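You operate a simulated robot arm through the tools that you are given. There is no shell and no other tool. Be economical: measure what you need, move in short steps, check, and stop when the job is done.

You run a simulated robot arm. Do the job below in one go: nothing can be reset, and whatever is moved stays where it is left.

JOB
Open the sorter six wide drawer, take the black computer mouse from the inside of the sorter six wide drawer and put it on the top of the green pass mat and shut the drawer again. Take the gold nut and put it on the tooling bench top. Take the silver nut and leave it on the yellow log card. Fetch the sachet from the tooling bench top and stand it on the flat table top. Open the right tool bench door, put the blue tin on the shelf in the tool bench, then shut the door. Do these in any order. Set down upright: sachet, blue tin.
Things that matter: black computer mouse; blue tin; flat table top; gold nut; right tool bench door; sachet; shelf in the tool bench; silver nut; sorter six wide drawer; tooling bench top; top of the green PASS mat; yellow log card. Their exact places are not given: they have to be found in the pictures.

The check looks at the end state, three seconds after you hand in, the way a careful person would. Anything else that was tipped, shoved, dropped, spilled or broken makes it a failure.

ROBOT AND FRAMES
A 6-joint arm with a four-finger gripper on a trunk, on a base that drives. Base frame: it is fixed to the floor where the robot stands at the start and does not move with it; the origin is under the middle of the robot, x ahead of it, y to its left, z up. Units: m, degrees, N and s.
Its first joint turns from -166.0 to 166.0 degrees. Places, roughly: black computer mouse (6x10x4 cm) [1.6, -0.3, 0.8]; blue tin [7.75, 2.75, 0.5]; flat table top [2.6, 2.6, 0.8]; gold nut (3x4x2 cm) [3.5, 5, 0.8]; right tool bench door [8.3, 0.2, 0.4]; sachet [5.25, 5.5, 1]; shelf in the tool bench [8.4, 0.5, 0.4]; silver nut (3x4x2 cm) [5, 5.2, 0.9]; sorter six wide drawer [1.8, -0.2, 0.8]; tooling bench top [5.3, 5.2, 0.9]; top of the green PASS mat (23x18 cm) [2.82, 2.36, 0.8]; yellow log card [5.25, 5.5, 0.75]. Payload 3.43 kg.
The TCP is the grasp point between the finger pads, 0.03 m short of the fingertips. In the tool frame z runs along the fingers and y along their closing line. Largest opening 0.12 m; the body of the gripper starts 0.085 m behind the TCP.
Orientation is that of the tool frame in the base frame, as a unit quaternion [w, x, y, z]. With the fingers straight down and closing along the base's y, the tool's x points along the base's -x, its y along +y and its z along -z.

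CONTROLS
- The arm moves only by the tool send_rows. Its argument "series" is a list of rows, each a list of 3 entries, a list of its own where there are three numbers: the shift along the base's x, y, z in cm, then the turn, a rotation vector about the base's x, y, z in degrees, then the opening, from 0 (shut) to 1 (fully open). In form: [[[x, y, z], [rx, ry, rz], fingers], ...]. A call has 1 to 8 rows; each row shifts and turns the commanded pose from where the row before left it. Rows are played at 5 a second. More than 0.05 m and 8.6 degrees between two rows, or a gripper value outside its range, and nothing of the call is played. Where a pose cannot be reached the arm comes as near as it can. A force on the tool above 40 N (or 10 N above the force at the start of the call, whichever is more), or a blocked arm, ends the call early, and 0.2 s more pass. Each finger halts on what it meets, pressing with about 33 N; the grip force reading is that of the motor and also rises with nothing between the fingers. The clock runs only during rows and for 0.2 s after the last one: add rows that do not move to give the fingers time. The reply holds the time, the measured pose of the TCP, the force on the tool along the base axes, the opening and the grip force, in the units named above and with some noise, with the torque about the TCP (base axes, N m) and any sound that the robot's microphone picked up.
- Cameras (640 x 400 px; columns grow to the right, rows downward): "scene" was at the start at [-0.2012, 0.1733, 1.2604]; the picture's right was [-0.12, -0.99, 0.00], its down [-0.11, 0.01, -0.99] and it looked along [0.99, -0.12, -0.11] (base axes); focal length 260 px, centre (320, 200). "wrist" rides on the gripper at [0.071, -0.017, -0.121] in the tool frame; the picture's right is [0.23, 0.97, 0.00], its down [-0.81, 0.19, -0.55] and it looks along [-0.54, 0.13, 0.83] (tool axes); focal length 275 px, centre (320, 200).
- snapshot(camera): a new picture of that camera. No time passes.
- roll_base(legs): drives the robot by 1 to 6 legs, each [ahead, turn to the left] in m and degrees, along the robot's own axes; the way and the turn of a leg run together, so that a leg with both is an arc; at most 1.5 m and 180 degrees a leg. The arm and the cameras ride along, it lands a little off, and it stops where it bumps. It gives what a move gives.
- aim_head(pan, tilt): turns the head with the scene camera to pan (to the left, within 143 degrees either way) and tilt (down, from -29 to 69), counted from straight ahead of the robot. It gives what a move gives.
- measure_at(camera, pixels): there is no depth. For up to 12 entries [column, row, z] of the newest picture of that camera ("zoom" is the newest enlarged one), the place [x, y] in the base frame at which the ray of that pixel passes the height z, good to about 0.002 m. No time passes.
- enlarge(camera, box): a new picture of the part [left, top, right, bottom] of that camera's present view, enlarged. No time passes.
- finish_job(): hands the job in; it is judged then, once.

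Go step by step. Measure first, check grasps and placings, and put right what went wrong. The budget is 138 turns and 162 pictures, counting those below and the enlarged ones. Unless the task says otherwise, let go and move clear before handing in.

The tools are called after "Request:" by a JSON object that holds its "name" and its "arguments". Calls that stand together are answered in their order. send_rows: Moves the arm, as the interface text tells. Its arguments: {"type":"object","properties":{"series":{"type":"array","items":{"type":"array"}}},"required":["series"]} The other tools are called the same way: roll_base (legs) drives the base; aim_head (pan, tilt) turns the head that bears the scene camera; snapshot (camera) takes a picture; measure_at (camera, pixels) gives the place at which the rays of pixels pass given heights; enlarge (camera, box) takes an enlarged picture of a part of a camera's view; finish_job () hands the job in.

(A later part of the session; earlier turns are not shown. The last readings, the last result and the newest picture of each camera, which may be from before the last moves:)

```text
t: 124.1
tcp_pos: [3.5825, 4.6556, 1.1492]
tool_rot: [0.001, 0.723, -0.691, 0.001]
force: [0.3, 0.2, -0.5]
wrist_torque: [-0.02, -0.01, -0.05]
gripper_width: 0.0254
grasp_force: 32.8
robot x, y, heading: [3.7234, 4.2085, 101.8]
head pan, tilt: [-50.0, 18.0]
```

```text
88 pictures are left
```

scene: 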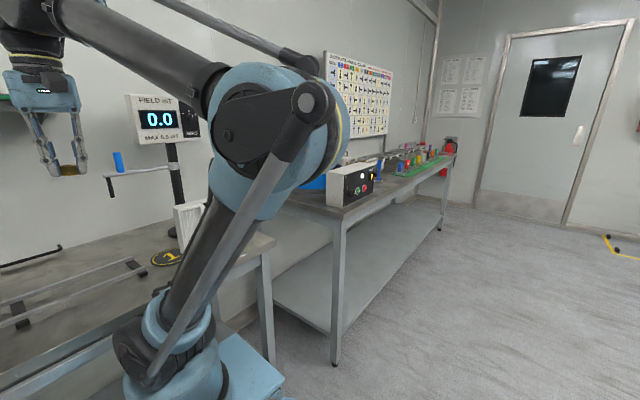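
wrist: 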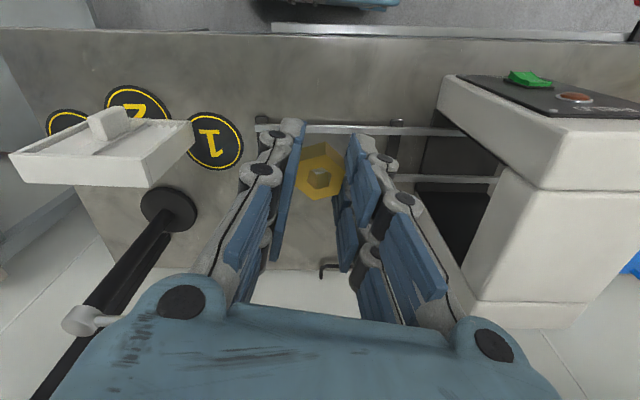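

Nut is held securely. I'll raise the arm, back off and drive to the tooling bench.

Request:
{"name": "send_rows", "arguments": {"series": [[[0, -1, 4], [0, 0, 0], 0.15], [[0, -1, 4], [0, 0, 0], 0.15]]}}

Request:
{"name": "roll_base", "arguments": {"legs": [[-0.3, 0], [0, -81], [0.8, 0], [0.8, 0], [0, 84]]}}

Request:
{"name": "aim_head", "arguments": {"pan": 5, "tilt": 25}}

Request:
{"name": "snapshot", "arguments": {"camera": "scene"}}

Request:
{"name": "snapshot", "arguments": {"camera": "wrist"}}

```text
t: 124.7
tcp_pos: [3.5811, 4.6388, 1.2318]
tool_rot: [0.001, 0.723, -0.69, 0.001]
force: [0.2, 0.8, -0.2]
wrist_torque: [-0.02, -0.02, -0.02]
gripper_width: 0.0254
grasp_force: 33.3
robot x, y, heading: [3.7244, 4.2095, 101.9]
head pan, tilt: [-50.0, 18.0]
```

```text
t: 142.6
tcp_pos: [5.1528, 4.871, 1.2311]
tool_rot: [0.0, 0.716, -0.698, 0.001]
force: [-0.3, 0.3, -1.7]
wrist_torque: [0.03, -0.04, 0.0]
gripper_width: 0.0252
grasp_force: 33.4
robot x, y, heading: [5.2961, 4.4449, 100.9]
head pan, tilt: [-50.0, 18.0]
```

```text
t: 143.8
tcp_pos: [5.1575, 4.8559, 1.2375]
tool_rot: [-0.003, 0.717, -0.697, -0.004]
force: [-0.3, -1.0, 0.0]
wrist_torque: [0.04, 0.0, 0.01]
gripper_width: 0.0256
grasp_force: 33.1
robot x, y, heading: [5.2989, 4.4407, 100.8]
head pan, tilt: [5.0, 25.0]
```

```text
87 pictures are left
```

scene: 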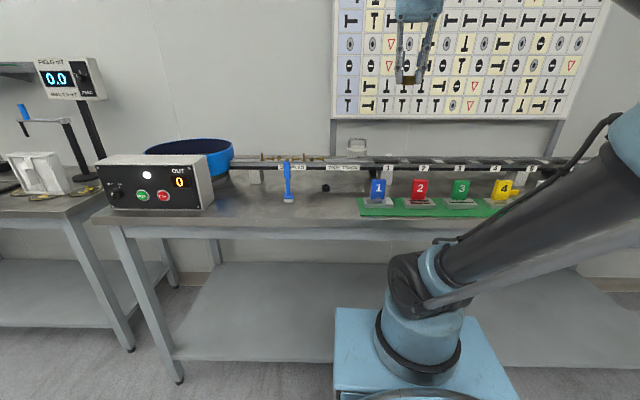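

```text
86 pictures are left
```

wrist: 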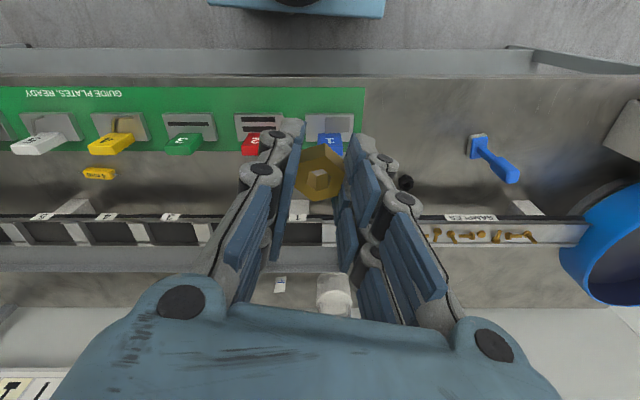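

Tooling bench: control box, bowl feeder, blue brush, guide plates, slotted rail. I'll zoom to find silver nut, log card and sachet.

Request:
{"name": "enlarge", "arguments": {"camera": "scene", "box": [220, 130, 380, 230]}}

Request:
{"name": "enlarge", "arguments": {"camera": "scene", "box": [370, 120, 600, 230]}}

Request:
{"name": "enlarge", "arguments": {"camera": "wrist", "box": [370, 110, 600, 270]}}

Request:
{"name": "enlarge", "arguments": {"camera": "wrist", "box": [0, 80, 240, 290]}}

```text
4.00 times, centred on (300, 180) of scene
```

zoom: 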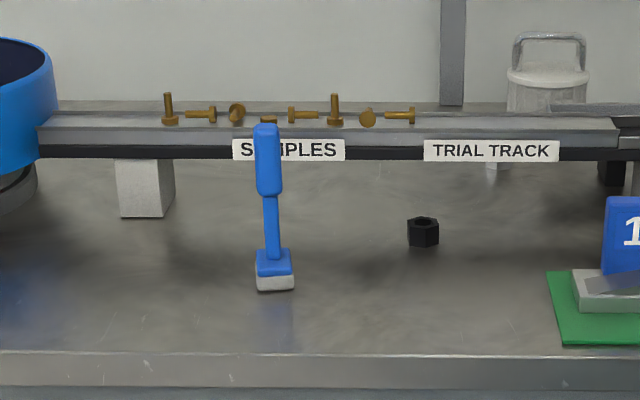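

```text
2.78 times, centred on (485, 175) of scene
```

zoom: 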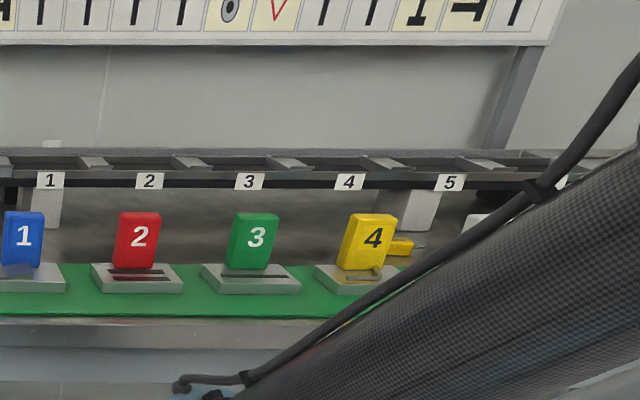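

```text
2.50 times, centred on (485, 190) of wrist
```

zoom: 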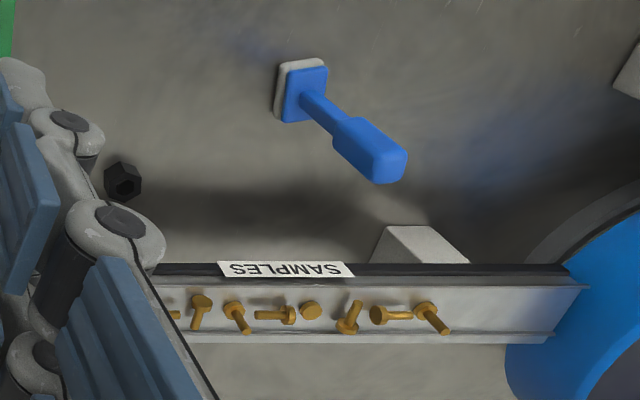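

```text
1.90 times, centred on (120, 185) of wrist
```

zoom: 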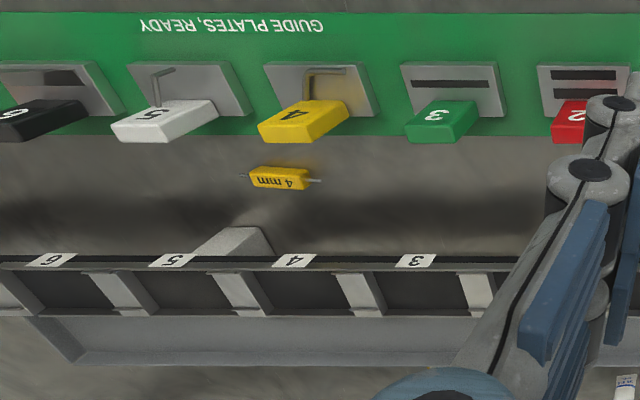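

I see a black nut (not ours), and the sachet-like item plus a white canister behind the track. First, triangulate the bench height with the black nut and pick a free spot for the gold nut.

Request:
{"name": "measure_at", "arguments": {"camera": "scene", "pixels": [[325.7, 188, 0.92], [325.7, 188, 0.9], [325.7, 188, 0.88], [325, 207, 0.9], [320, 217, 0.88], [288, 201, 0.9], [360, 215, 0.9], [120, 222, 0.9]]}}

Request:
{"name": "measure_at", "arguments": {"camera": "wrist", "pixels": [[405.8, 182, 0.92], [405.8, 182, 0.9], [405.8, 182, 0.88], [475, 146, 0.9], [510, 175, 1.0], [364, 90, 0.9], [420, 80, 0.88], [420, 220, 0.95], [281, 285, 0.9]]}}

Request:
{"name": "enlarge", "arguments": {"camera": "wrist", "box": [230, 240, 400, 330]}}

```text
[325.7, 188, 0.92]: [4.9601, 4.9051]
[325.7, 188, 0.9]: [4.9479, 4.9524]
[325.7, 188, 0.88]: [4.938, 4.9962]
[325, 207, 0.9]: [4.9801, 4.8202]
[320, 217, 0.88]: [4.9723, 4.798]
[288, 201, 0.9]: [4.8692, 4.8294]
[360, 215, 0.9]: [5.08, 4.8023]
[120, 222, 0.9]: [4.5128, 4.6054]
```

```text
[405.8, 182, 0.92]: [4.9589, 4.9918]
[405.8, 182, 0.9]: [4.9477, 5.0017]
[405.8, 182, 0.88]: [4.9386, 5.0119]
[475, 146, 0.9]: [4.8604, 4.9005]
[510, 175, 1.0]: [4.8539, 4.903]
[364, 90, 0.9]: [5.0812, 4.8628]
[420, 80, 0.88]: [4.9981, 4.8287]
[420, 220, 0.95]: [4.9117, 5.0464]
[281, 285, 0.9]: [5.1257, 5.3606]
```

```text
3.76 times, centred on (315, 285) of wrist
```

zoom: 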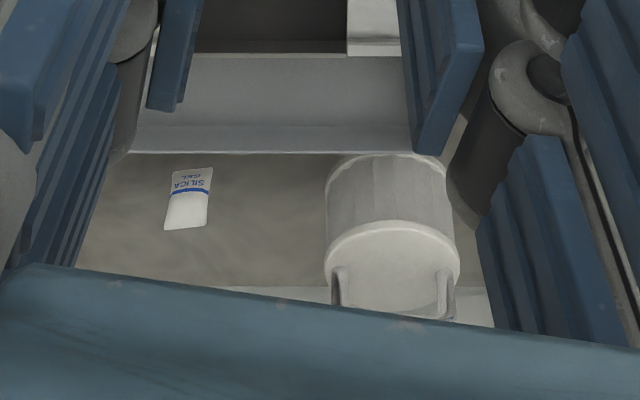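

Bench top z ≈ 0.86. A free spot is (4.99, 4.93), about 10 cm from the black nut, brush and green board. Moving the gold nut there.

Request:
{"name": "send_rows", "arguments": {"series": [[[-4.2, 1.85, 0], [0, 0, 0], 0.15], [[-4.2, 1.85, 0], [0, 0, 0], 0.15], [[-4.2, 1.85, 0], [0, 0, 0], 0.15], [[-4.1, 1.85, 0], [0, 0, 0], 0.15], [[0, 0, -4.5], [0, 0, 0], 0.15], [[0, 0, -4.5], [0, 0, 0], 0.15], [[0, 0, -4.5], [0, 0, 0], 0.15], [[0, 0, -4.5], [0, 0, 0], 0.15]]}}

Request:
{"name": "send_rows", "arguments": {"series": [[[0, 0, -4.5], [0, 0, 0], 0.15], [[0, 0, -4.5], [0, 0, 0], 0.15], [[0, 0, -1.5], [0, 0, 0], 0.15], [[0, 0, 0], [0, 0, 0], 0.15]]}}

Request:
{"name": "snapshot", "arguments": {"camera": "wrist"}}

Request:
{"name": "enlarge", "arguments": {"camera": "scene", "box": [220, 110, 420, 230]}}

```text
t: 145.6
tcp_pos: [4.9895, 4.9322, 1.0605]
tool_rot: [-0.003, 0.716, -0.698, -0.005]
force: [-0.2, -0.5, -0.7]
wrist_torque: [0.0, -0.01, 0.02]
gripper_width: 0.0252
grasp_force: 32.7
robot x, y, heading: [5.3003, 4.4424, 101.1]
head pan, tilt: [5.0, 25.0]
```

```text
t: 146.6
tcp_pos: [4.9884, 4.9323, 0.9519]
tool_rot: [-0.004, 0.717, -0.698, -0.005]
force: [0.5, 0.4, -0.2]
wrist_torque: [-0.03, -0.02, 0.02]
gripper_width: 0.0255
grasp_force: 33.2
robot x, y, heading: [5.2971, 4.4437, 101.0]
head pan, tilt: [5.0, 25.0]
```

```text
80 pictures are left
```

wrist: 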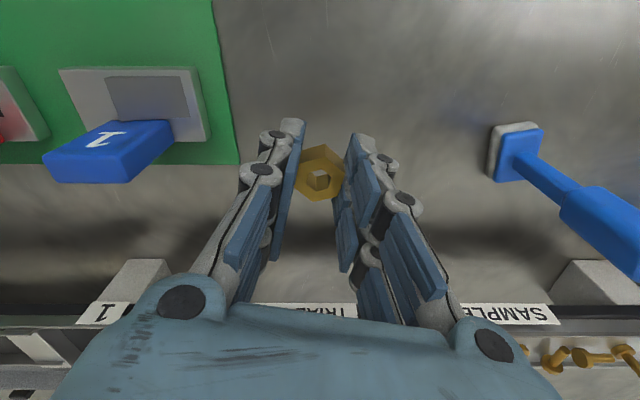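

```text
3.20 times, centred on (320, 170) of scene
```

zoom: 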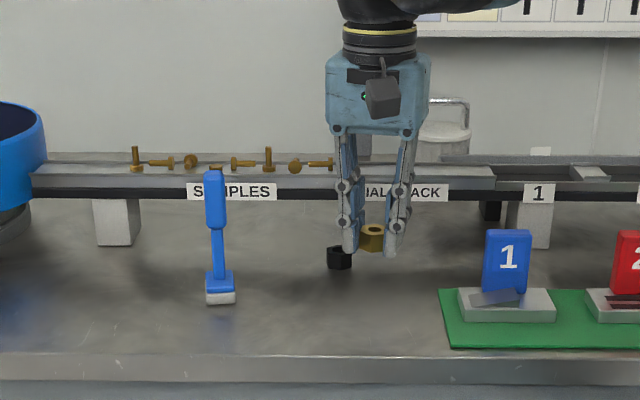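

Clear around. Lower to contact in small steps.

Request:
{"name": "send_rows", "arguments": {"series": [[[0, 0, -2], [0, 0, 0], 0.15], [[0, 0, -1.5], [0, 0, 0], 0.15], [[0, 0, -0.7], [0, 0, 0], 0.15], [[0, 0, 0], [0, 0, 0], 0.15]]}}

Request:
{"name": "send_rows", "arguments": {"series": [[[0, 0, -0.3], [0, 0, 0], 0.15], [[0, 0, -0.3], [0, 0, 0], 0.15], [[0, 0, 0], [0, 0, 0], 0.15]]}}

Request:
{"name": "enlarge", "arguments": {"camera": "scene", "box": [290, 150, 370, 210]}}

```text
t: 147.6
tcp_pos: [4.9904, 4.9291, 0.9093]
tool_rot: [-0.004, 0.717, -0.697, -0.004]
force: [0.0, -0.3, -0.5]
wrist_torque: [-0.02, -0.01, -0.04]
gripper_width: 0.0253
grasp_force: 32.4
robot x, y, heading: [5.2983, 4.441, 101.1]
head pan, tilt: [5.0, 25.0]
```

```text
t: 148.4
tcp_pos: [4.9889, 4.9294, 0.9023]
tool_rot: [-0.004, 0.716, -0.698, -0.004]
force: [-0.8, 0.0, -0.4]
wrist_torque: [-0.01, 0.0, 0.0]
gripper_width: 0.0255
grasp_force: 32.6
robot x, y, heading: [5.3007, 4.4393, 101.1]
head pan, tilt: [5.0, 25.0]
```

```text
6.67 times, centred on (330, 180) of scene
```

zoom: 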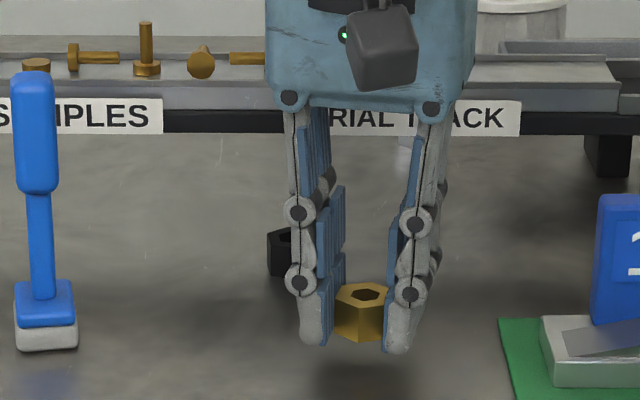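

The nut bottom is about tip level and still above the bench. Continue down.

Request:
{"name": "send_rows", "arguments": {"series": [[[0, 0, -0.3], [0, 0, 0], 0.15], [[0, 0, -0.3], [0, 0, 0], 0.15], [[0, 0, -0.3], [0, 0, 0], 0.15], [[0, 0, 0], [0, 0, 0], 0.15]]}}

Request:
{"name": "send_rows", "arguments": {"series": [[[0, 0, -0.2], [0, 0, 0], 0.15], [[0, 0, -0.2], [0, 0, 0], 0.15], [[0, 0, 0], [0, 0, 0], 0.15]]}}

```text
t: 149.4
tcp_pos: [4.9886, 4.9295, 0.8938]
tool_rot: [-0.003, 0.716, -0.698, -0.005]
force: [-0.2, 0.5, -0.6]
wrist_torque: [-0.01, -0.03, -0.01]
gripper_width: 0.0256
grasp_force: 33.5
robot x, y, heading: [5.3003, 4.4392, 101.2]
head pan, tilt: [5.0, 25.0]
```

```text
t: 150.2
tcp_pos: [4.9893, 4.9301, 0.8914]
tool_rot: [-0.003, 0.716, -0.698, -0.004]
force: [0.4, -0.5, -0.7]
wrist_torque: [-0.01, -0.02, -0.01]
gripper_width: 0.0255
grasp_force: 33.5
robot x, y, heading: [5.2961, 4.4417, 101.1]
head pan, tilt: [5.0, 25.0]
```

Request:
{"name": "send_rows", "arguments": {"series": [[[0, 0, -0.2], [0, 0, 0], 0.15], [[0, 0, -0.2], [0, 0, 0], 0.15], [[0, 0, -0.2], [0, 0, 0], 0.15], [[0, 0, 0], [0, 0, 0], 0.15]]}}

Request:
{"name": "enlarge", "arguments": {"camera": "scene", "box": [290, 150, 370, 210]}}

```text
t: 150.8
tcp_pos: [4.9907, 4.9201, 0.8958]
tool_rot: [-0.007, 0.717, -0.697, -0.009]
force: [-1.5, 1.3, -0.5]
wrist_torque: [-0.19, -0.08, -0.01]
gripper_width: 0.0255
grasp_force: 32.9
robot x, y, heading: [5.2993, 4.4389, 100.8]
head pan, tilt: [5.0, 25.0]
stopped in row 2: the force on the tool passed its limit at 49 N (the readings are from after the stop); the commanded pose is now the measured one
```

```text
6.67 times, centred on (330, 180) of scene
```

zoom: 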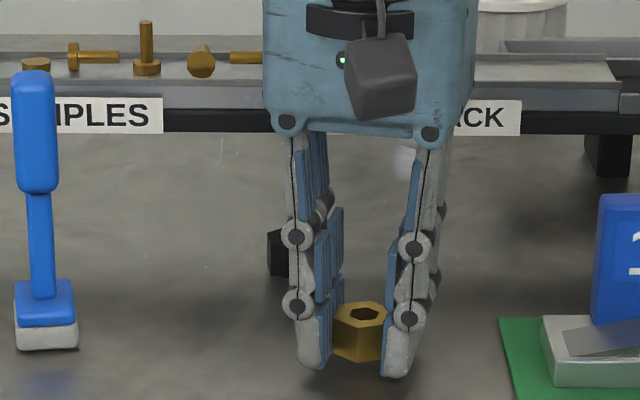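

Contact at about 0.889, so I'll lower to about 0.8905 and release.

Request:
{"name": "send_rows", "arguments": {"series": [[[0, 0, -0.25], [0, 0, 0], 0.15], [[0, 0, -0.25], [0, 0, 0], 0.15], [[0, 0, 0], [0, 0, 0], 0.22], [[0, 0, 0], [0, 0, 0], 0.32], [[0, 0, 0], [0, 0, 0], 0.4], [[0, 0, 3], [0, 0, 0], 0.4], [[0, 0, 4.5], [0, 0, 0], 0.4], [[0, 0, 4.5], [0, 0, 0], 0.4]]}}

Request:
{"name": "send_rows", "arguments": {"series": [[[2, 2, 4], [0, 0, 0], 0.4], [[2, 2, 4], [0, 0, 0], 0.4], [[2, 2, 4], [0, 0, 0], 0.4], [[2, 2, 4], [0, 0, 0], 0.4], [[2, 2, 4], [0, 0, 0], 0.4]]}}

Request:
{"name": "snapshot", "arguments": {"camera": "wrist"}}

Request:
{"name": "snapshot", "arguments": {"camera": "scene"}}

```text
t: 152.6
tcp_pos: [4.992, 4.92, 1.0106]
tool_rot: [-0.007, 0.716, -0.698, -0.01]
force: [-0.2, -0.7, 1.1]
wrist_torque: [0.02, 0.01, 0.04]
gripper_width: 0.048
grasp_force: 0.0
robot x, y, heading: [5.3014, 4.4446, 100.7]
head pan, tilt: [5.0, 25.0]
```

```text
t: 153.8
tcp_pos: [5.0909, 5.0213, 1.2125]
tool_rot: [-0.007, 0.716, -0.698, -0.009]
force: [0.6, 0.3, 0.0]
wrist_torque: [0.03, 0.04, 0.0]
gripper_width: 0.048
grasp_force: 0.1
robot x, y, heading: [5.2964, 4.443, 101.0]
head pan, tilt: [5.0, 25.0]
```

```text
76 pictures are left
```

wrist: 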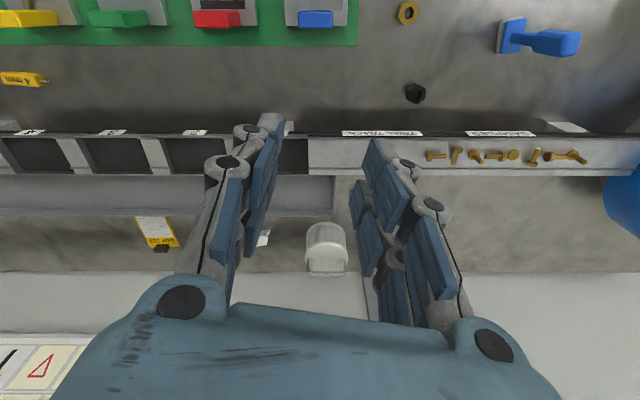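

```text
75 pictures are left
```

scene: 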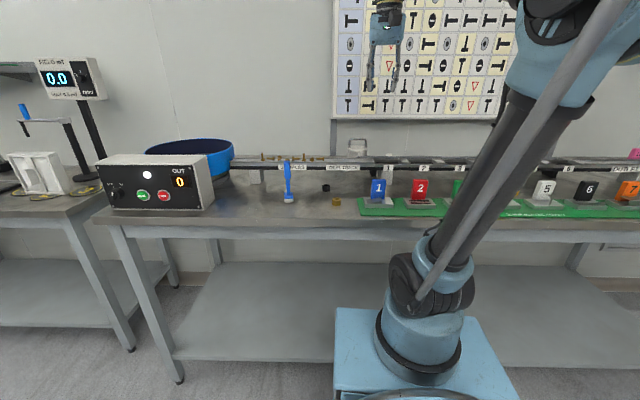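

Gold nut is placed. Behind the track I see the yellow log card at wrist (158,235). Zooming on it and on the area for the silver nut.

Request:
{"name": "enlarge", "arguments": {"camera": "wrist", "box": [120, 200, 220, 270]}}

Request:
{"name": "enlarge", "arguments": {"camera": "wrist", "box": [280, 100, 640, 300]}}

Request:
{"name": "measure_at", "arguments": {"camera": "wrist", "pixels": [[158, 230, 0.86], [264, 238, 0.87], [326, 240, 0.92], [137, 217, 0.86], [168, 215, 0.86], [179, 245, 0.86], [100, 175, 0.92], [320, 272, 0.86], [400, 140, 0.92], [400, 172, 0.92], [280, 210, 0.92]]}}

```text
5.71 times, centred on (170, 235) of wrist
```

zoom: 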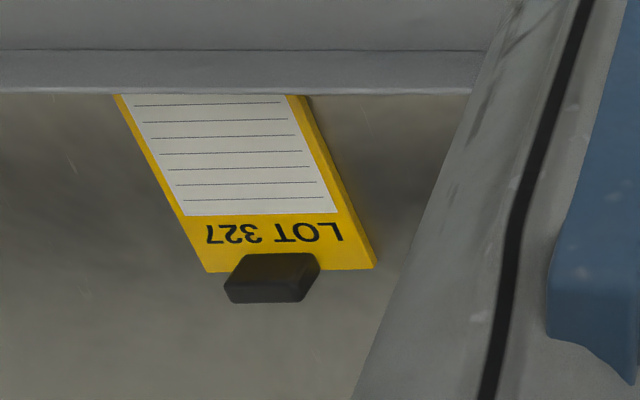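

```text
1.78 times, centred on (460, 200) of wrist
```

zoom: 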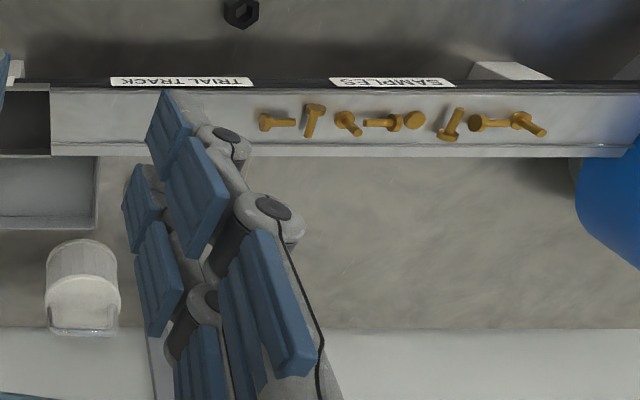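

```text
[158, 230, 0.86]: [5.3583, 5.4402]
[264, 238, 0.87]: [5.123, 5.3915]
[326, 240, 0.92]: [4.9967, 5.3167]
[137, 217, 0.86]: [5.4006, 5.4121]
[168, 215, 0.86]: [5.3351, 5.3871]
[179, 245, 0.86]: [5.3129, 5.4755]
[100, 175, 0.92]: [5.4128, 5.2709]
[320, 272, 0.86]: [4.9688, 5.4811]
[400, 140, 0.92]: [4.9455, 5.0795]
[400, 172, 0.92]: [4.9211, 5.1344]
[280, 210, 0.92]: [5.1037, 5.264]
```

The log card is behind the rail at about (5.35, 5.44). The silver nut may be hidden behind the right finger. I'll shift the hand right and re-look.

Request:
{"name": "send_rows", "arguments": {"series": [[[4, 1, 0], [0, 0, 0], 0.4], [[4, 1, 0], [0, 0, 0], 0.4], [[4, 1, 0], [0, 0, 0], 0.4], [[4, 1, 0], [0, 0, 0], 0.4], [[0, 0, 0], [0, 0, 0], 0.4]]}}

Request:
{"name": "snapshot", "arguments": {"camera": "wrist"}}

```text
t: 154.9
tcp_pos: [5.2495, 5.0617, 1.2135]
tool_rot: [-0.007, 0.716, -0.698, -0.009]
force: [-0.1, 0.3, 0.8]
wrist_torque: [-0.02, -0.01, -0.02]
gripper_width: 0.0478
grasp_force: 0.0
robot x, y, heading: [5.3, 4.4404, 100.9]
head pan, tilt: [5.0, 25.0]
```

```text
72 pictures are left
```

wrist: 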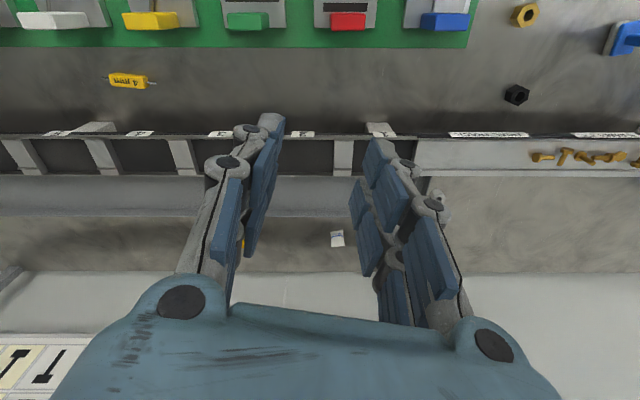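

Nothing silver in this view. An earlier zoom showed a bright spot under the rail near scene (344,172); zooming there.

Request:
{"name": "enlarge", "arguments": {"camera": "scene", "box": [310, 145, 390, 195]}}

Request:
{"name": "enlarge", "arguments": {"camera": "wrist", "box": [400, 150, 640, 290]}}

```text
8.00 times, centred on (350, 170) of scene
```

zoom: 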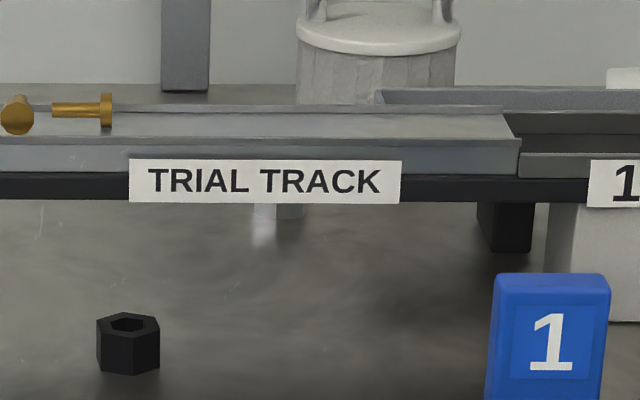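

```text
2.67 times, centred on (520, 220) of wrist
```

zoom: 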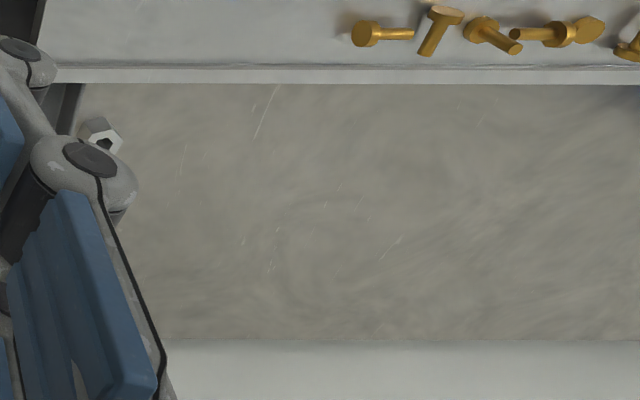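

Found the silver nut behind the rail at wrist (439.5,196), next to the canister. Measuring it, then I'll move the base a bit closer for reach.

Request:
{"name": "measure_at", "arguments": {"camera": "wrist", "pixels": [[439.5, 196, 0.88], [439.5, 196, 0.87], [337, 238, 0.87], [337, 247, 0.86]]}}

Request:
{"name": "roll_base", "arguments": {"legs": [[0.1, 0]]}}

Request:
{"name": "send_rows", "arguments": {"series": [[[-4, 0, -1], [0, 0, 0], 0.5], [[-4, 0, -2], [0, 0, 0], 0.5], [[-4, 0, -2], [0, 0, 0], 0.5], [[-3, 0, -2], [0, 0, 0], 0.5], [[0, 0, 0], [0, 0, 0], 0.5]]}}

Request:
{"name": "snapshot", "arguments": {"camera": "wrist"}}

```text
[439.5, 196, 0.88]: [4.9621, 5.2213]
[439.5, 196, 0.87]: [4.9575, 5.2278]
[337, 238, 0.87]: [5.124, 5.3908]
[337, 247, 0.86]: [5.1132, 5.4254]
```

```text
t: 156.1
tcp_pos: [5.2321, 5.1553, 1.2131]
tool_rot: [-0.007, 0.716, -0.698, -0.009]
force: [0.1, -0.6, -1.0]
wrist_torque: [-0.01, -0.01, -0.02]
gripper_width: 0.0482
grasp_force: 0.0
robot x, y, heading: [5.2824, 4.5355, 101.2]
head pan, tilt: [5.0, 25.0]
```

```text
t: 157.3
tcp_pos: [5.0846, 5.1426, 1.1478]
tool_rot: [-0.011, 0.716, -0.698, -0.014]
force: [0.0, -0.6, 0.1]
wrist_torque: [0.01, 0.0, 0.01]
gripper_width: 0.0601
grasp_force: 0.0
robot x, y, heading: [5.2783, 4.5333, 101.1]
head pan, tilt: [5.0, 25.0]
```

```text
69 pictures are left
```

wrist: 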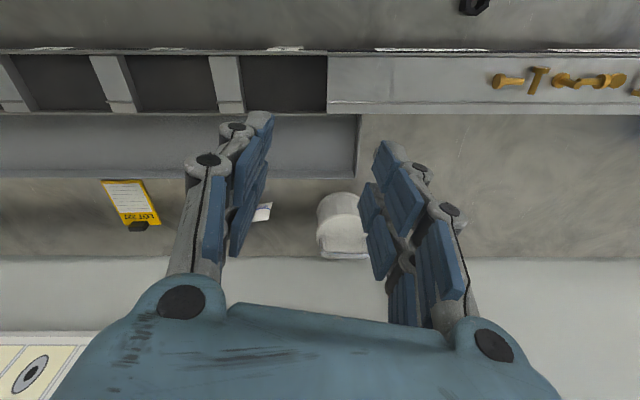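

Nut is still behind the right finger; I'll move over it, keeping level, and correct the 2° tilt.

Request:
{"name": "send_rows", "arguments": {"series": [[[-3.1, 1, -3.2], [-2, 0, 0], 0.5], [[-3.1, 1, -3.2], [0, 0, 0], 0.5], [[-3.1, 1, -3.2], [0, 0, 0], 0.5], [[-3.1, 1, -3.2], [0, 0, 0], 0.5], [[0, 0, 0], [0, 0, 0], 0.5]]}}

Request:
{"name": "snapshot", "arguments": {"camera": "wrist"}}

Request:
{"name": "snapshot", "arguments": {"camera": "scene"}}

```text
t: 158.5
tcp_pos: [4.9602, 5.1832, 1.0201]
tool_rot: [0.003, 0.717, -0.697, -0.001]
force: [0.2, 0.6, -0.4]
wrist_torque: [0.01, -0.02, 0.0]
gripper_width: 0.0599
grasp_force: 0.1
robot x, y, heading: [5.2826, 4.5357, 101.5]
head pan, tilt: [5.0, 25.0]
```

```text
68 pictures are left
```

wrist: 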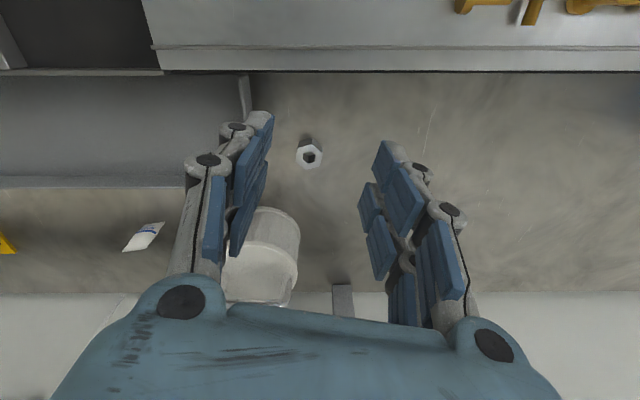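

```text
67 pictures are left
```

scene: 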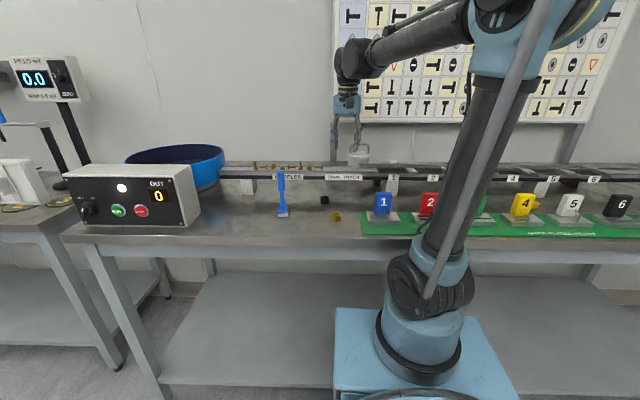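

The silver nut is clearly visible at (309,153). Zoom for its flats.

Request:
{"name": "enlarge", "arguments": {"camera": "wrist", "box": [290, 134, 330, 172]}}

Request:
{"name": "measure_at", "arguments": {"camera": "wrist", "pixels": [[309, 157, 0.88], [309, 157, 0.87], [240, 235, 0.96], [298, 235, 0.96], [145, 236, 0.87], [5, 245, 0.86], [450, 75, 0.92], [120, 187, 0.9]]}}

```text
10.53 times, centred on (310, 153) of wrist
```

zoom: 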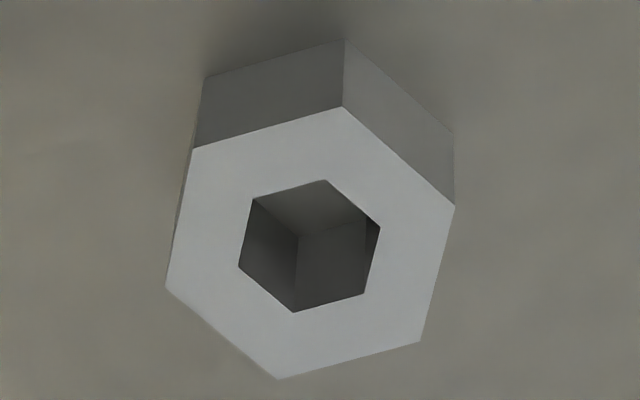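

```text
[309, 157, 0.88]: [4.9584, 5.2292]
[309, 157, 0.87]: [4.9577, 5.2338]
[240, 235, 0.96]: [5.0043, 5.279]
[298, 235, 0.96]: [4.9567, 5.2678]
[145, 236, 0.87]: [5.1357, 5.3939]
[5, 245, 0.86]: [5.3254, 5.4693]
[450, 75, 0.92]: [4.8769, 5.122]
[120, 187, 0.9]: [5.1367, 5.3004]
```

The flats align with the closing axis. Nut center ≈ (4.958, 5.231); the canister just behind leaves about 1.2 cm for the finger. Descending with a narrow opening.

Request:
{"name": "send_rows", "arguments": {"series": [[[-0.1, 1.5, -2.5], [0, 0, 0], 0.38], [[-0.1, 1.5, -2.5], [0, 0, 0], 0.38], [[0, 1.6, -2.5], [0, 0, 0], 0.38], [[0, 0, -2], [0, 0, 0], 0.38], [[0, 0, 0], [0, 0, 0], 0.38]]}}

Request:
{"name": "snapshot", "arguments": {"camera": "wrist"}}

Request:
{"name": "enlarge", "arguments": {"camera": "scene", "box": [300, 110, 400, 190]}}

```text
t: 159.7
tcp_pos: [4.9599, 5.2299, 0.9274]
tool_rot: [0.003, 0.716, -0.698, -0.002]
force: [0.7, -0.4, -0.8]
wrist_torque: [-0.01, -0.04, 0.02]
gripper_width: 0.0457
grasp_force: 0.1
robot x, y, heading: [5.2831, 4.5333, 101.1]
head pan, tilt: [5.0, 25.0]
```

```text
65 pictures are left
```

wrist: 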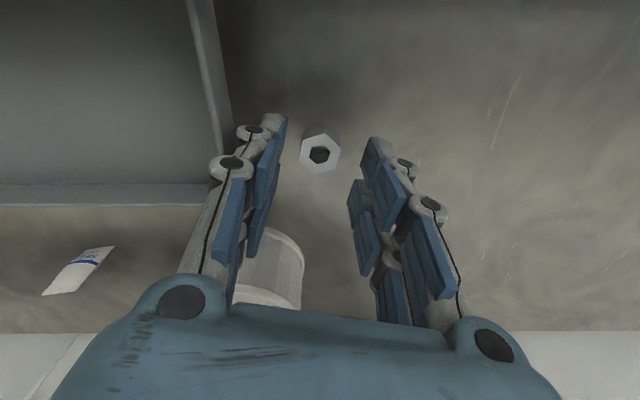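

```text
5.00 times, centred on (350, 150) of scene
```

zoom: 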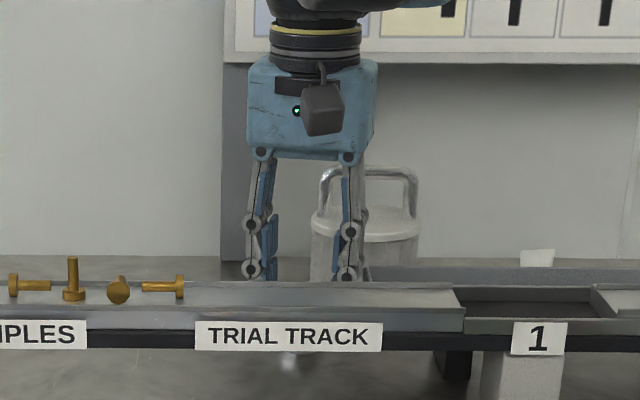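

Aligned. Down the last 3.4 cm and close.

Request:
{"name": "send_rows", "arguments": {"series": [[[0, 0, -1.5], [0, 0, 0], 0.38], [[0, 0, -1.2], [0, 0, 0], 0.38], [[0, 0, -0.7], [0, 0, 0], 0.38], [[0, 0, 0], [0, 0, 0], 0.38]]}}

Request:
{"name": "send_rows", "arguments": {"series": [[[0, 0, 0], [0, 0, 0], 0.3], [[0, 0, 0], [0, 0, 0], 0.22], [[0, 0, 0], [0, 0, 0], 0.15], [[0, 0, 0], [0, 0, 0], 0.15]]}}

Request:
{"name": "snapshot", "arguments": {"camera": "wrist"}}

```text
t: 160.7
tcp_pos: [4.9596, 5.2315, 0.892]
tool_rot: [0.003, 0.716, -0.698, -0.001]
force: [0.4, -0.6, 0.2]
wrist_torque: [0.0, -0.01, 0.02]
gripper_width: 0.0456
grasp_force: 0.0
robot x, y, heading: [5.2827, 4.5336, 101.3]
head pan, tilt: [5.0, 25.0]
```

```text
t: 161.7
tcp_pos: [4.9598, 5.2318, 0.8924]
tool_rot: [0.003, 0.716, -0.698, 0.0]
force: [-0.9, -0.3, 0.0]
wrist_torque: [-0.02, 0.01, -0.02]
gripper_width: 0.0256
grasp_force: 32.9
robot x, y, heading: [5.2773, 4.5358, 101.2]
head pan, tilt: [5.0, 25.0]
```

```text
63 pictures are left
```

wrist: 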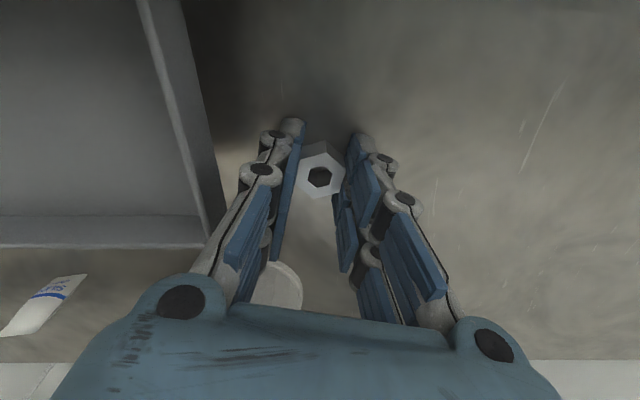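

Silver nut gripped (2.56 cm). Lift above the canister and carry it toward the log card.

Request:
{"name": "send_rows", "arguments": {"series": [[[0, -0.2, 4], [0, 0, 0], 0.15], [[0, 0, 4.5], [0, 0, 0], 0.15], [[0, 0, 4.5], [0, 0, 0], 0.15], [[0, 0, 4.5], [0, 0, 0], 0.15], [[0, 0, 4.5], [0, 0, 0], 0.15]]}}

Request:
{"name": "send_rows", "arguments": {"series": [[[4.5, 1.2, 0], [0, 0, 0], 0.15], [[4.5, 1.2, 0], [0, 0, 0], 0.15], [[4.5, 1.2, 0], [0, 0, 0], 0.15], [[4.5, 1.2, 0], [0, 0, 0], 0.15], [[4.5, 1.2, 0], [0, 0, 0], 0.15], [[4.5, 1.2, 0], [0, 0, 0], 0.15], [[4.5, 1.2, 0], [0, 0, 0], 0.15], [[4.5, 1.2, 0], [0, 0, 0], 0.15]]}}

Request:
{"name": "snapshot", "arguments": {"camera": "wrist"}}

Request:
{"name": "snapshot", "arguments": {"camera": "scene"}}

```text
t: 162.9
tcp_pos: [4.956, 5.2283, 1.1153]
tool_rot: [0.002, 0.717, -0.697, -0.001]
force: [-0.2, 0.2, -0.3]
wrist_torque: [-0.02, 0.0, 0.0]
gripper_width: 0.0257
grasp_force: 33.4
robot x, y, heading: [5.2809, 4.536, 101.4]
head pan, tilt: [5.0, 25.0]
```

```text
t: 164.7
tcp_pos: [5.3187, 5.3238, 1.1128]
tool_rot: [0.002, 0.716, -0.698, -0.001]
force: [0.6, -0.3, -1.1]
wrist_torque: [0.03, 0.03, 0.03]
gripper_width: 0.0255
grasp_force: 33.2
robot x, y, heading: [5.284, 4.5365, 101.1]
head pan, tilt: [5.0, 25.0]
```

```text
62 pictures are left
```

wrist: 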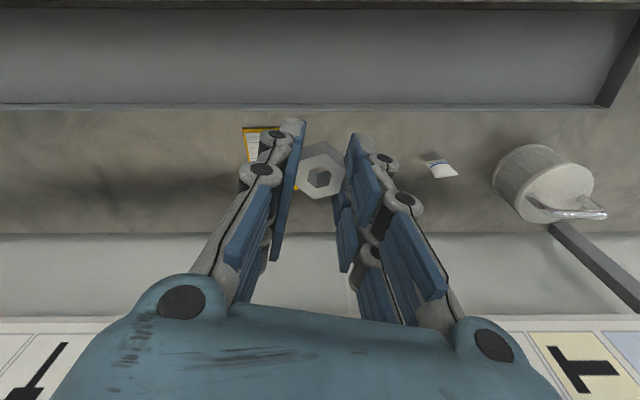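

```text
61 pictures are left
```

scene: 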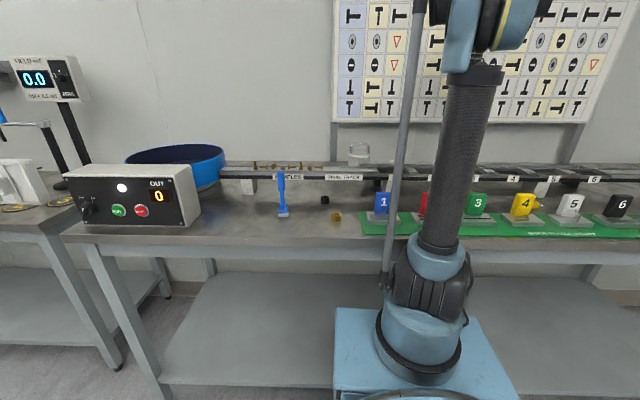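

Now the card's near edge shows at wrist (243–282,127). Measuring its corners.

Request:
{"name": "enlarge", "arguments": {"camera": "wrist", "box": [210, 100, 330, 220]}}

Request:
{"name": "measure_at", "arguments": {"camera": "wrist", "pixels": [[243, 128, 0.862], [281, 126, 0.862], [294, 190, 0.862], [436, 167, 0.88], [430, 160, 0.862], [455, 175, 0.862], [250, 105, 0.92], [100, 321, 1.05]]}}

```text
3.33 times, centred on (270, 160) of wrist
```

zoom: 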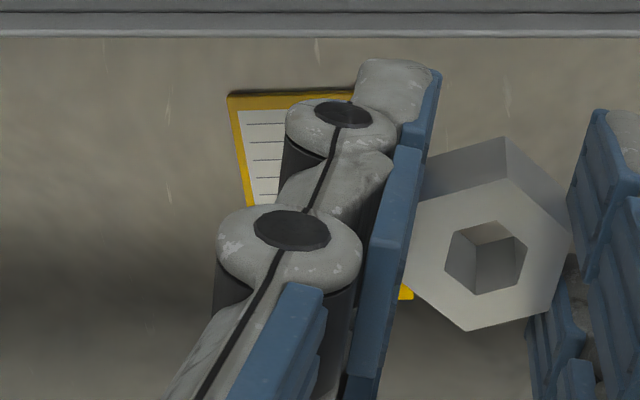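

```text
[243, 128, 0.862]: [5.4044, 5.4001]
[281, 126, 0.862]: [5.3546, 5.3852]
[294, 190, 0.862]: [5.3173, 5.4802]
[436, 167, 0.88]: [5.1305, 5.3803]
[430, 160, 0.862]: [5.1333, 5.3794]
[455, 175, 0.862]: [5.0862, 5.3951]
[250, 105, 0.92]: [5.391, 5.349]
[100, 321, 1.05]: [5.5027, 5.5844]
```

Card: corners ≈ (5.404,5.400) to (5.317,5.480), center about (5.36,5.44). Target nut spot is (5.365, 5.43), clear of the clip. Moving over and down.

Request:
{"name": "send_rows", "arguments": {"series": [[[1.5, 3.5, -2.5], [0, 0, 0], 0.15], [[1.5, 3.5, -2.5], [0, 0, 0], 0.15], [[1.6, 3.5, -2.5], [0, 0, 0], 0.15], [[0, 0, -4], [0, 0, 0], 0.15], [[0, 0, -4], [0, 0, 0], 0.15], [[0, 0, -3.5], [0, 0, 0], 0.15], [[0, 0, 0], [0, 0, 0], 0.15]]}}

Request:
{"name": "snapshot", "arguments": {"camera": "wrist"}}

```text
t: 166.3
tcp_pos: [5.3645, 5.4313, 0.9224]
tool_rot: [0.003, 0.716, -0.698, -0.002]
force: [0.4, -0.3, -1.0]
wrist_torque: [-0.01, 0.0, 0.0]
gripper_width: 0.0256
grasp_force: 32.9
robot x, y, heading: [5.2806, 4.5359, 101.2]
head pan, tilt: [5.0, 25.0]
```

```text
59 pictures are left
```

wrist: 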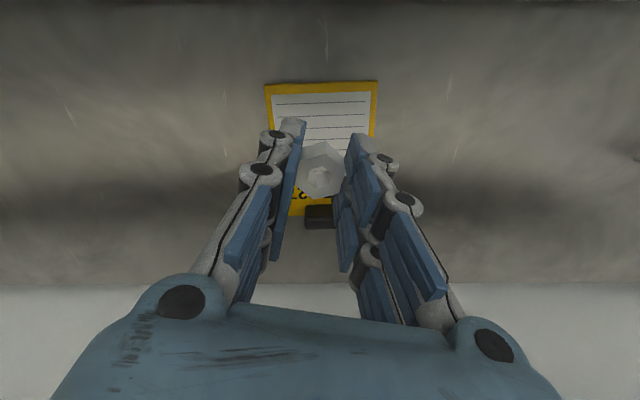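

Centered on the card. Lowering.

Request:
{"name": "send_rows", "arguments": {"series": [[[0, 0, -1], [0, 0, 0], 0.15], [[0, 0, -0.7], [0, 0, 0], 0.15], [[0, 0, -0.3], [0, 0, 0], 0.15], [[0, 0, -0.2], [0, 0, 0], 0.15], [[0, 0, 0], [0, 0, 0], 0.15]]}}

Request:
{"name": "send_rows", "arguments": {"series": [[[0, 0, -0.2], [0, 0, 0], 0.15], [[0, 0, -0.15], [0, 0, 0], 0.15], [[0, 0, 0], [0, 0, 0], 0.15]]}}

```text
t: 167.5
tcp_pos: [5.3632, 5.4298, 0.9002]
tool_rot: [0.003, 0.717, -0.697, -0.001]
force: [-0.9, -0.4, -0.3]
wrist_torque: [0.02, 0.02, 0.01]
gripper_width: 0.0255
grasp_force: 32.6
robot x, y, heading: [5.2777, 4.533, 101.2]
head pan, tilt: [5.0, 25.0]
```

```text
t: 168.3
tcp_pos: [5.3646, 5.4287, 0.8951]
tool_rot: [0.003, 0.716, -0.698, -0.001]
force: [0.8, 1.8, 4.2]
wrist_torque: [0.06, -0.03, 0.04]
gripper_width: 0.0255
grasp_force: 33.5
robot x, y, heading: [5.28, 4.5333, 101.2]
head pan, tilt: [5.0, 25.0]
```

Contact (4 N). Release and rise.

Request:
{"name": "send_rows", "arguments": {"series": [[[0, 0, 0], [0, 0, 0], 0.22], [[0, 0, 0], [0, 0, 0], 0.3], [[0, 0, 0], [0, 0, 0], 0.36], [[0, 0, 3], [0, 0, 0], 0.36], [[0, 0, 4.5], [0, 0, 0], 0.36], [[0, 0, 4.5], [0, 0, 0], 0.36], [[-2, -2, 4], [0, 0, 0], 0.5], [[-3, -2, 3], [0, 0, 0], 0.5]]}}

Request:
{"name": "send_rows", "arguments": {"series": [[[-4, 0, 0], [0, 0, 0], 0.5], [[-4, 0, 0], [0, 0, 0], 0.5], [[-4, -2, 0], [0, 0, 0], 0.5], [[-4, -2, 0], [0, 0, 0], 0.5], [[0, 0, 0], [0, 0, 0], 0.5]]}}

Request:
{"name": "snapshot", "arguments": {"camera": "wrist"}}

Request:
{"name": "enlarge", "arguments": {"camera": "wrist", "box": [260, 120, 380, 220]}}

```text
t: 170.1
tcp_pos: [5.3154, 5.3913, 1.0882]
tool_rot: [0.003, 0.716, -0.698, -0.001]
force: [0.3, 0.4, -0.6]
wrist_torque: [-0.02, 0.01, -0.02]
gripper_width: 0.0601
grasp_force: 0.0
robot x, y, heading: [5.2845, 4.5359, 101.1]
head pan, tilt: [5.0, 25.0]
```

```text
t: 171.3
tcp_pos: [5.1528, 5.3509, 1.0854]
tool_rot: [0.003, 0.716, -0.699, -0.001]
force: [0.9, -0.6, 0.5]
wrist_torque: [-0.01, -0.02, -0.02]
gripper_width: 0.0598
grasp_force: 0.0
robot x, y, heading: [5.2797, 4.5399, 101.3]
head pan, tilt: [5.0, 25.0]
```

```text
58 pictures are left
```

wrist: 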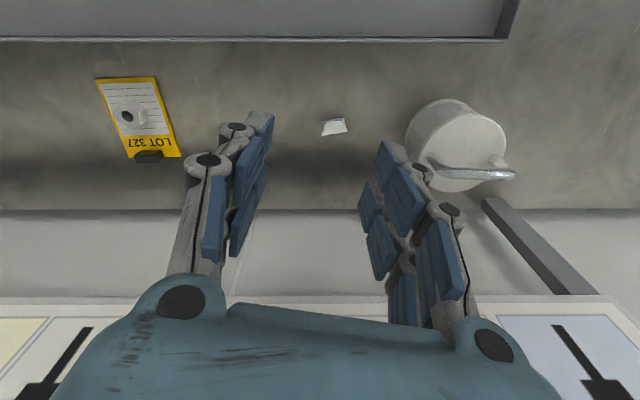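

```text
4.00 times, centred on (320, 170) of wrist
```

zoom: 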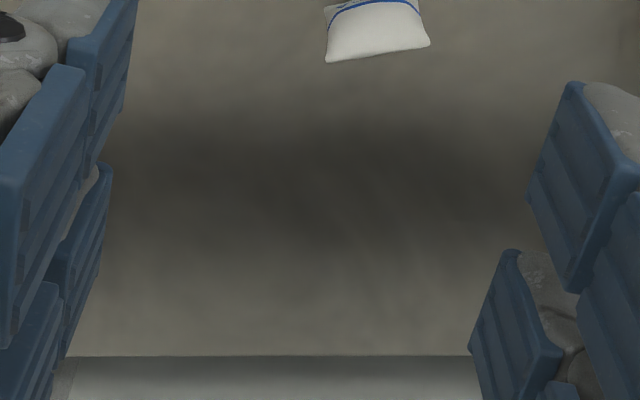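

Silver nut rests on the card. The sachet is at (334,127). Zoom and measure it.

Request:
{"name": "enlarge", "arguments": {"camera": "wrist", "box": [310, 105, 360, 145]}}

Request:
{"name": "measure_at", "arguments": {"camera": "wrist", "pixels": [[334, 127, 0.86], [334, 127, 0.88], [334, 127, 0.9], [322, 134, 0.86], [347, 131, 0.86], [324, 122, 0.9], [344, 118, 0.9], [324, 122, 0.86], [344, 118, 0.86], [410, 130, 0.95]]}}

```text
10.00 times, centred on (335, 125) of wrist
```

zoom: 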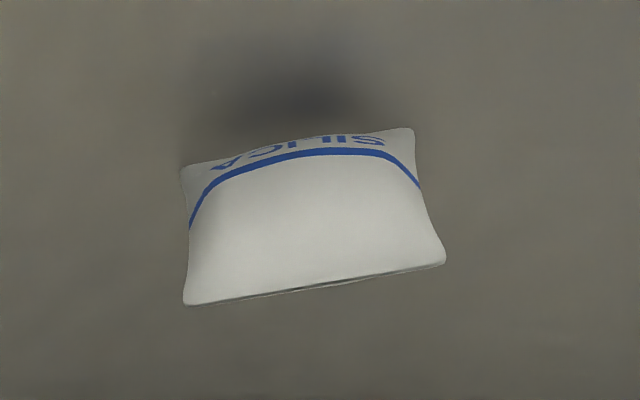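

```text
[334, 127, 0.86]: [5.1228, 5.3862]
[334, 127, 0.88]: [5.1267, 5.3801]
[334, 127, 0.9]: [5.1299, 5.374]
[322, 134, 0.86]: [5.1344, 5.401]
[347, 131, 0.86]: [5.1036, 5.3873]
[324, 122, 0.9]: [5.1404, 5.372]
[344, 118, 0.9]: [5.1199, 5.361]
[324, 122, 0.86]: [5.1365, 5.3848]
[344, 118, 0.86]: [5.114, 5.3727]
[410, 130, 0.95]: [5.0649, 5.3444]
```

The sachet stands upright at about (5.124, 5.381), face turned about 25°, roughly 4.5 cm tall. I'll turn the tool to close across its thickness, camera side away from the canister.

Request:
{"name": "send_rows", "arguments": {"series": [[[0, 0, 0.5], [0, 0, 8.1], 0.5], [[0, 0, 0.5], [0, 0, 8.1], 0.5], [[0, 0, 0.5], [0, 0, 8.1], 0.5], [[0, 0, 0], [0, 0, 8.1], 0.5], [[0, 0, 0], [0, 0, 8.1], 0.5], [[0, 0, 0], [0, 0, 8.1], 0.5], [[0, 0, 0], [0, 0, 8.1], 0.5], [[0, 0, 0], [0, 0, 0], 0.5]]}}

Request:
{"name": "send_rows", "arguments": {"series": [[[-0.4, 0.4, 0], [0, 0, 8.1], 0.5], [[-0.4, 0.4, 0], [0, 0, 8.1], 0.5], [[-0.4, 0.4, 0], [0, 0, 8.1], 0.5], [[-0.4, 0.4, 0], [0, 0, 8.1], 0.5], [[-0.4, 0.4, 0], [0, 0, 8.1], 0.5], [[-0.4, 0.4, 0], [0, 0, 8.1], 0.5], [[-0.4, 0.4, 0], [0, 0, 8.1], 0.5], [[0, 0, 0], [0, 0, 0], 0.5]]}}

Request:
{"name": "snapshot", "arguments": {"camera": "wrist"}}

Request:
{"name": "enlarge", "arguments": {"camera": "wrist", "box": [260, 80, 380, 180]}}

```text
t: 173.1
tcp_pos: [5.1535, 5.3499, 1.1021]
tool_rot: [0.004, 0.962, -0.273, 0.0]
force: [0.0, -0.6, -0.2]
wrist_torque: [0.02, -0.04, 0.01]
gripper_width: 0.0599
grasp_force: 0.0
robot x, y, heading: [5.2819, 4.5373, 101.1]
head pan, tilt: [5.0, 25.0]
```

```text
t: 174.9
tcp_pos: [5.127, 5.3768, 1.1025]
tool_rot: [0.003, 0.976, 0.216, 0.001]
force: [-0.1, -0.4, -0.4]
wrist_torque: [0.05, 0.02, 0.0]
gripper_width: 0.0601
grasp_force: 0.1
robot x, y, heading: [5.2798, 4.5376, 101.1]
head pan, tilt: [5.0, 25.0]
```

```text
55 pictures are left
```

wrist: 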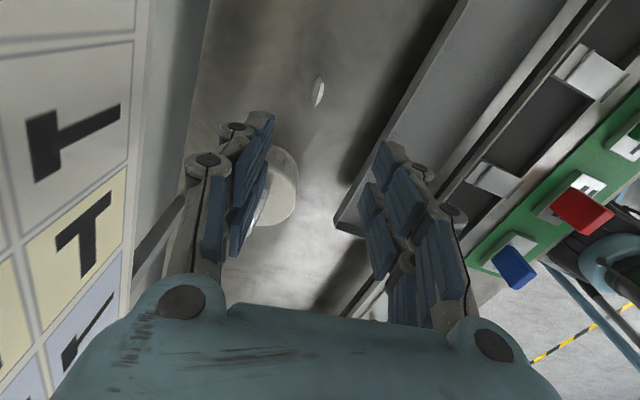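

```text
4.00 times, centred on (320, 130) of wrist
```

zoom: 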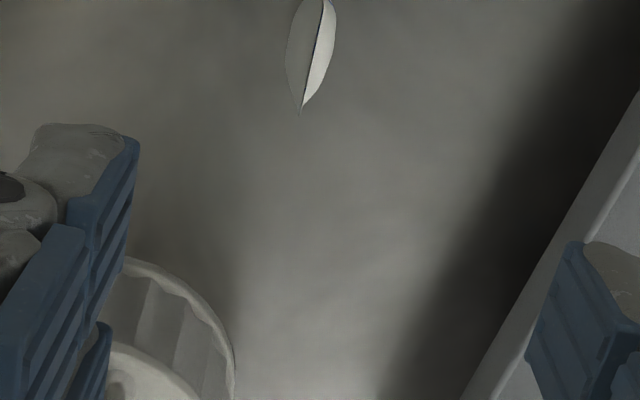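

End-on view: sachet at wrist (314–320, 80–108), about 1.2 cm thick. Measuring to center on it.

Request:
{"name": "enlarge", "arguments": {"camera": "wrist", "box": [290, 60, 345, 120]}}

Request:
{"name": "measure_at", "arguments": {"camera": "wrist", "pixels": [[314.5, 108, 0.905], [320.5, 78, 0.862], [317, 92, 0.88], [312, 92, 0.88], [323, 92, 0.88], [270, 150, 0.95], [298, 190, 0.95]]}}

```text
6.67 times, centred on (318, 90) of wrist
```

zoom: 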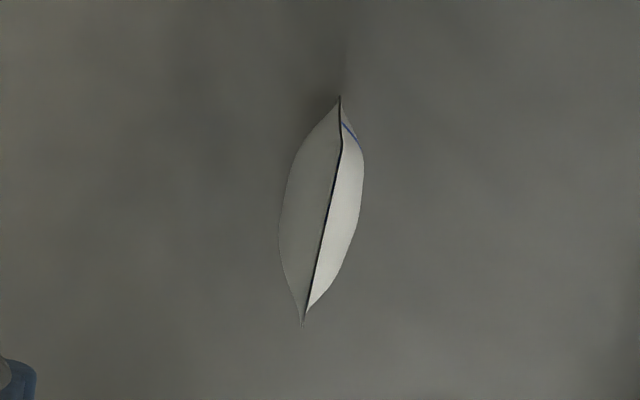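

```text
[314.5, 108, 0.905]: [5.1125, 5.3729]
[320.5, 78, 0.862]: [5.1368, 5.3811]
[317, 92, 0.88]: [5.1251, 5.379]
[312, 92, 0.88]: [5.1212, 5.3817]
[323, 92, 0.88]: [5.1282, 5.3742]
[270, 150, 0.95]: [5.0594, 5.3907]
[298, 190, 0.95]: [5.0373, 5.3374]
```

Sachet center ≈ (5.124, 5.378). Descending with a 4.5 cm opening.

Request:
{"name": "send_rows", "arguments": {"series": [[[-0.2, 0.1, -4.5], [0, 0, -4], 0.38], [[-0.1, 0, -4.5], [0, 0, 0], 0.38], [[0, 0, -4.5], [0, 0, 0], 0.38], [[0, 0, -2.5], [0, 0, 0], 0.38], [[0, 0, 0], [0, 0, 0], 0.38]]}}

Request:
{"name": "snapshot", "arguments": {"camera": "wrist"}}

```text
t: 176.1
tcp_pos: [5.1217, 5.3793, 0.9421]
tool_rot: [0.004, 0.983, 0.182, 0.002]
force: [0.2, 0.1, -0.7]
wrist_torque: [0.02, 0.01, 0.01]
gripper_width: 0.0455
grasp_force: 0.0
robot x, y, heading: [5.2816, 4.5334, 101.2]
head pan, tilt: [5.0, 25.0]
```

```text
52 pictures are left
```

wrist: 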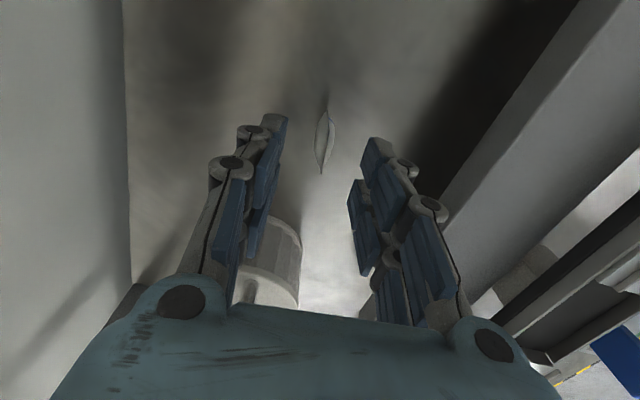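

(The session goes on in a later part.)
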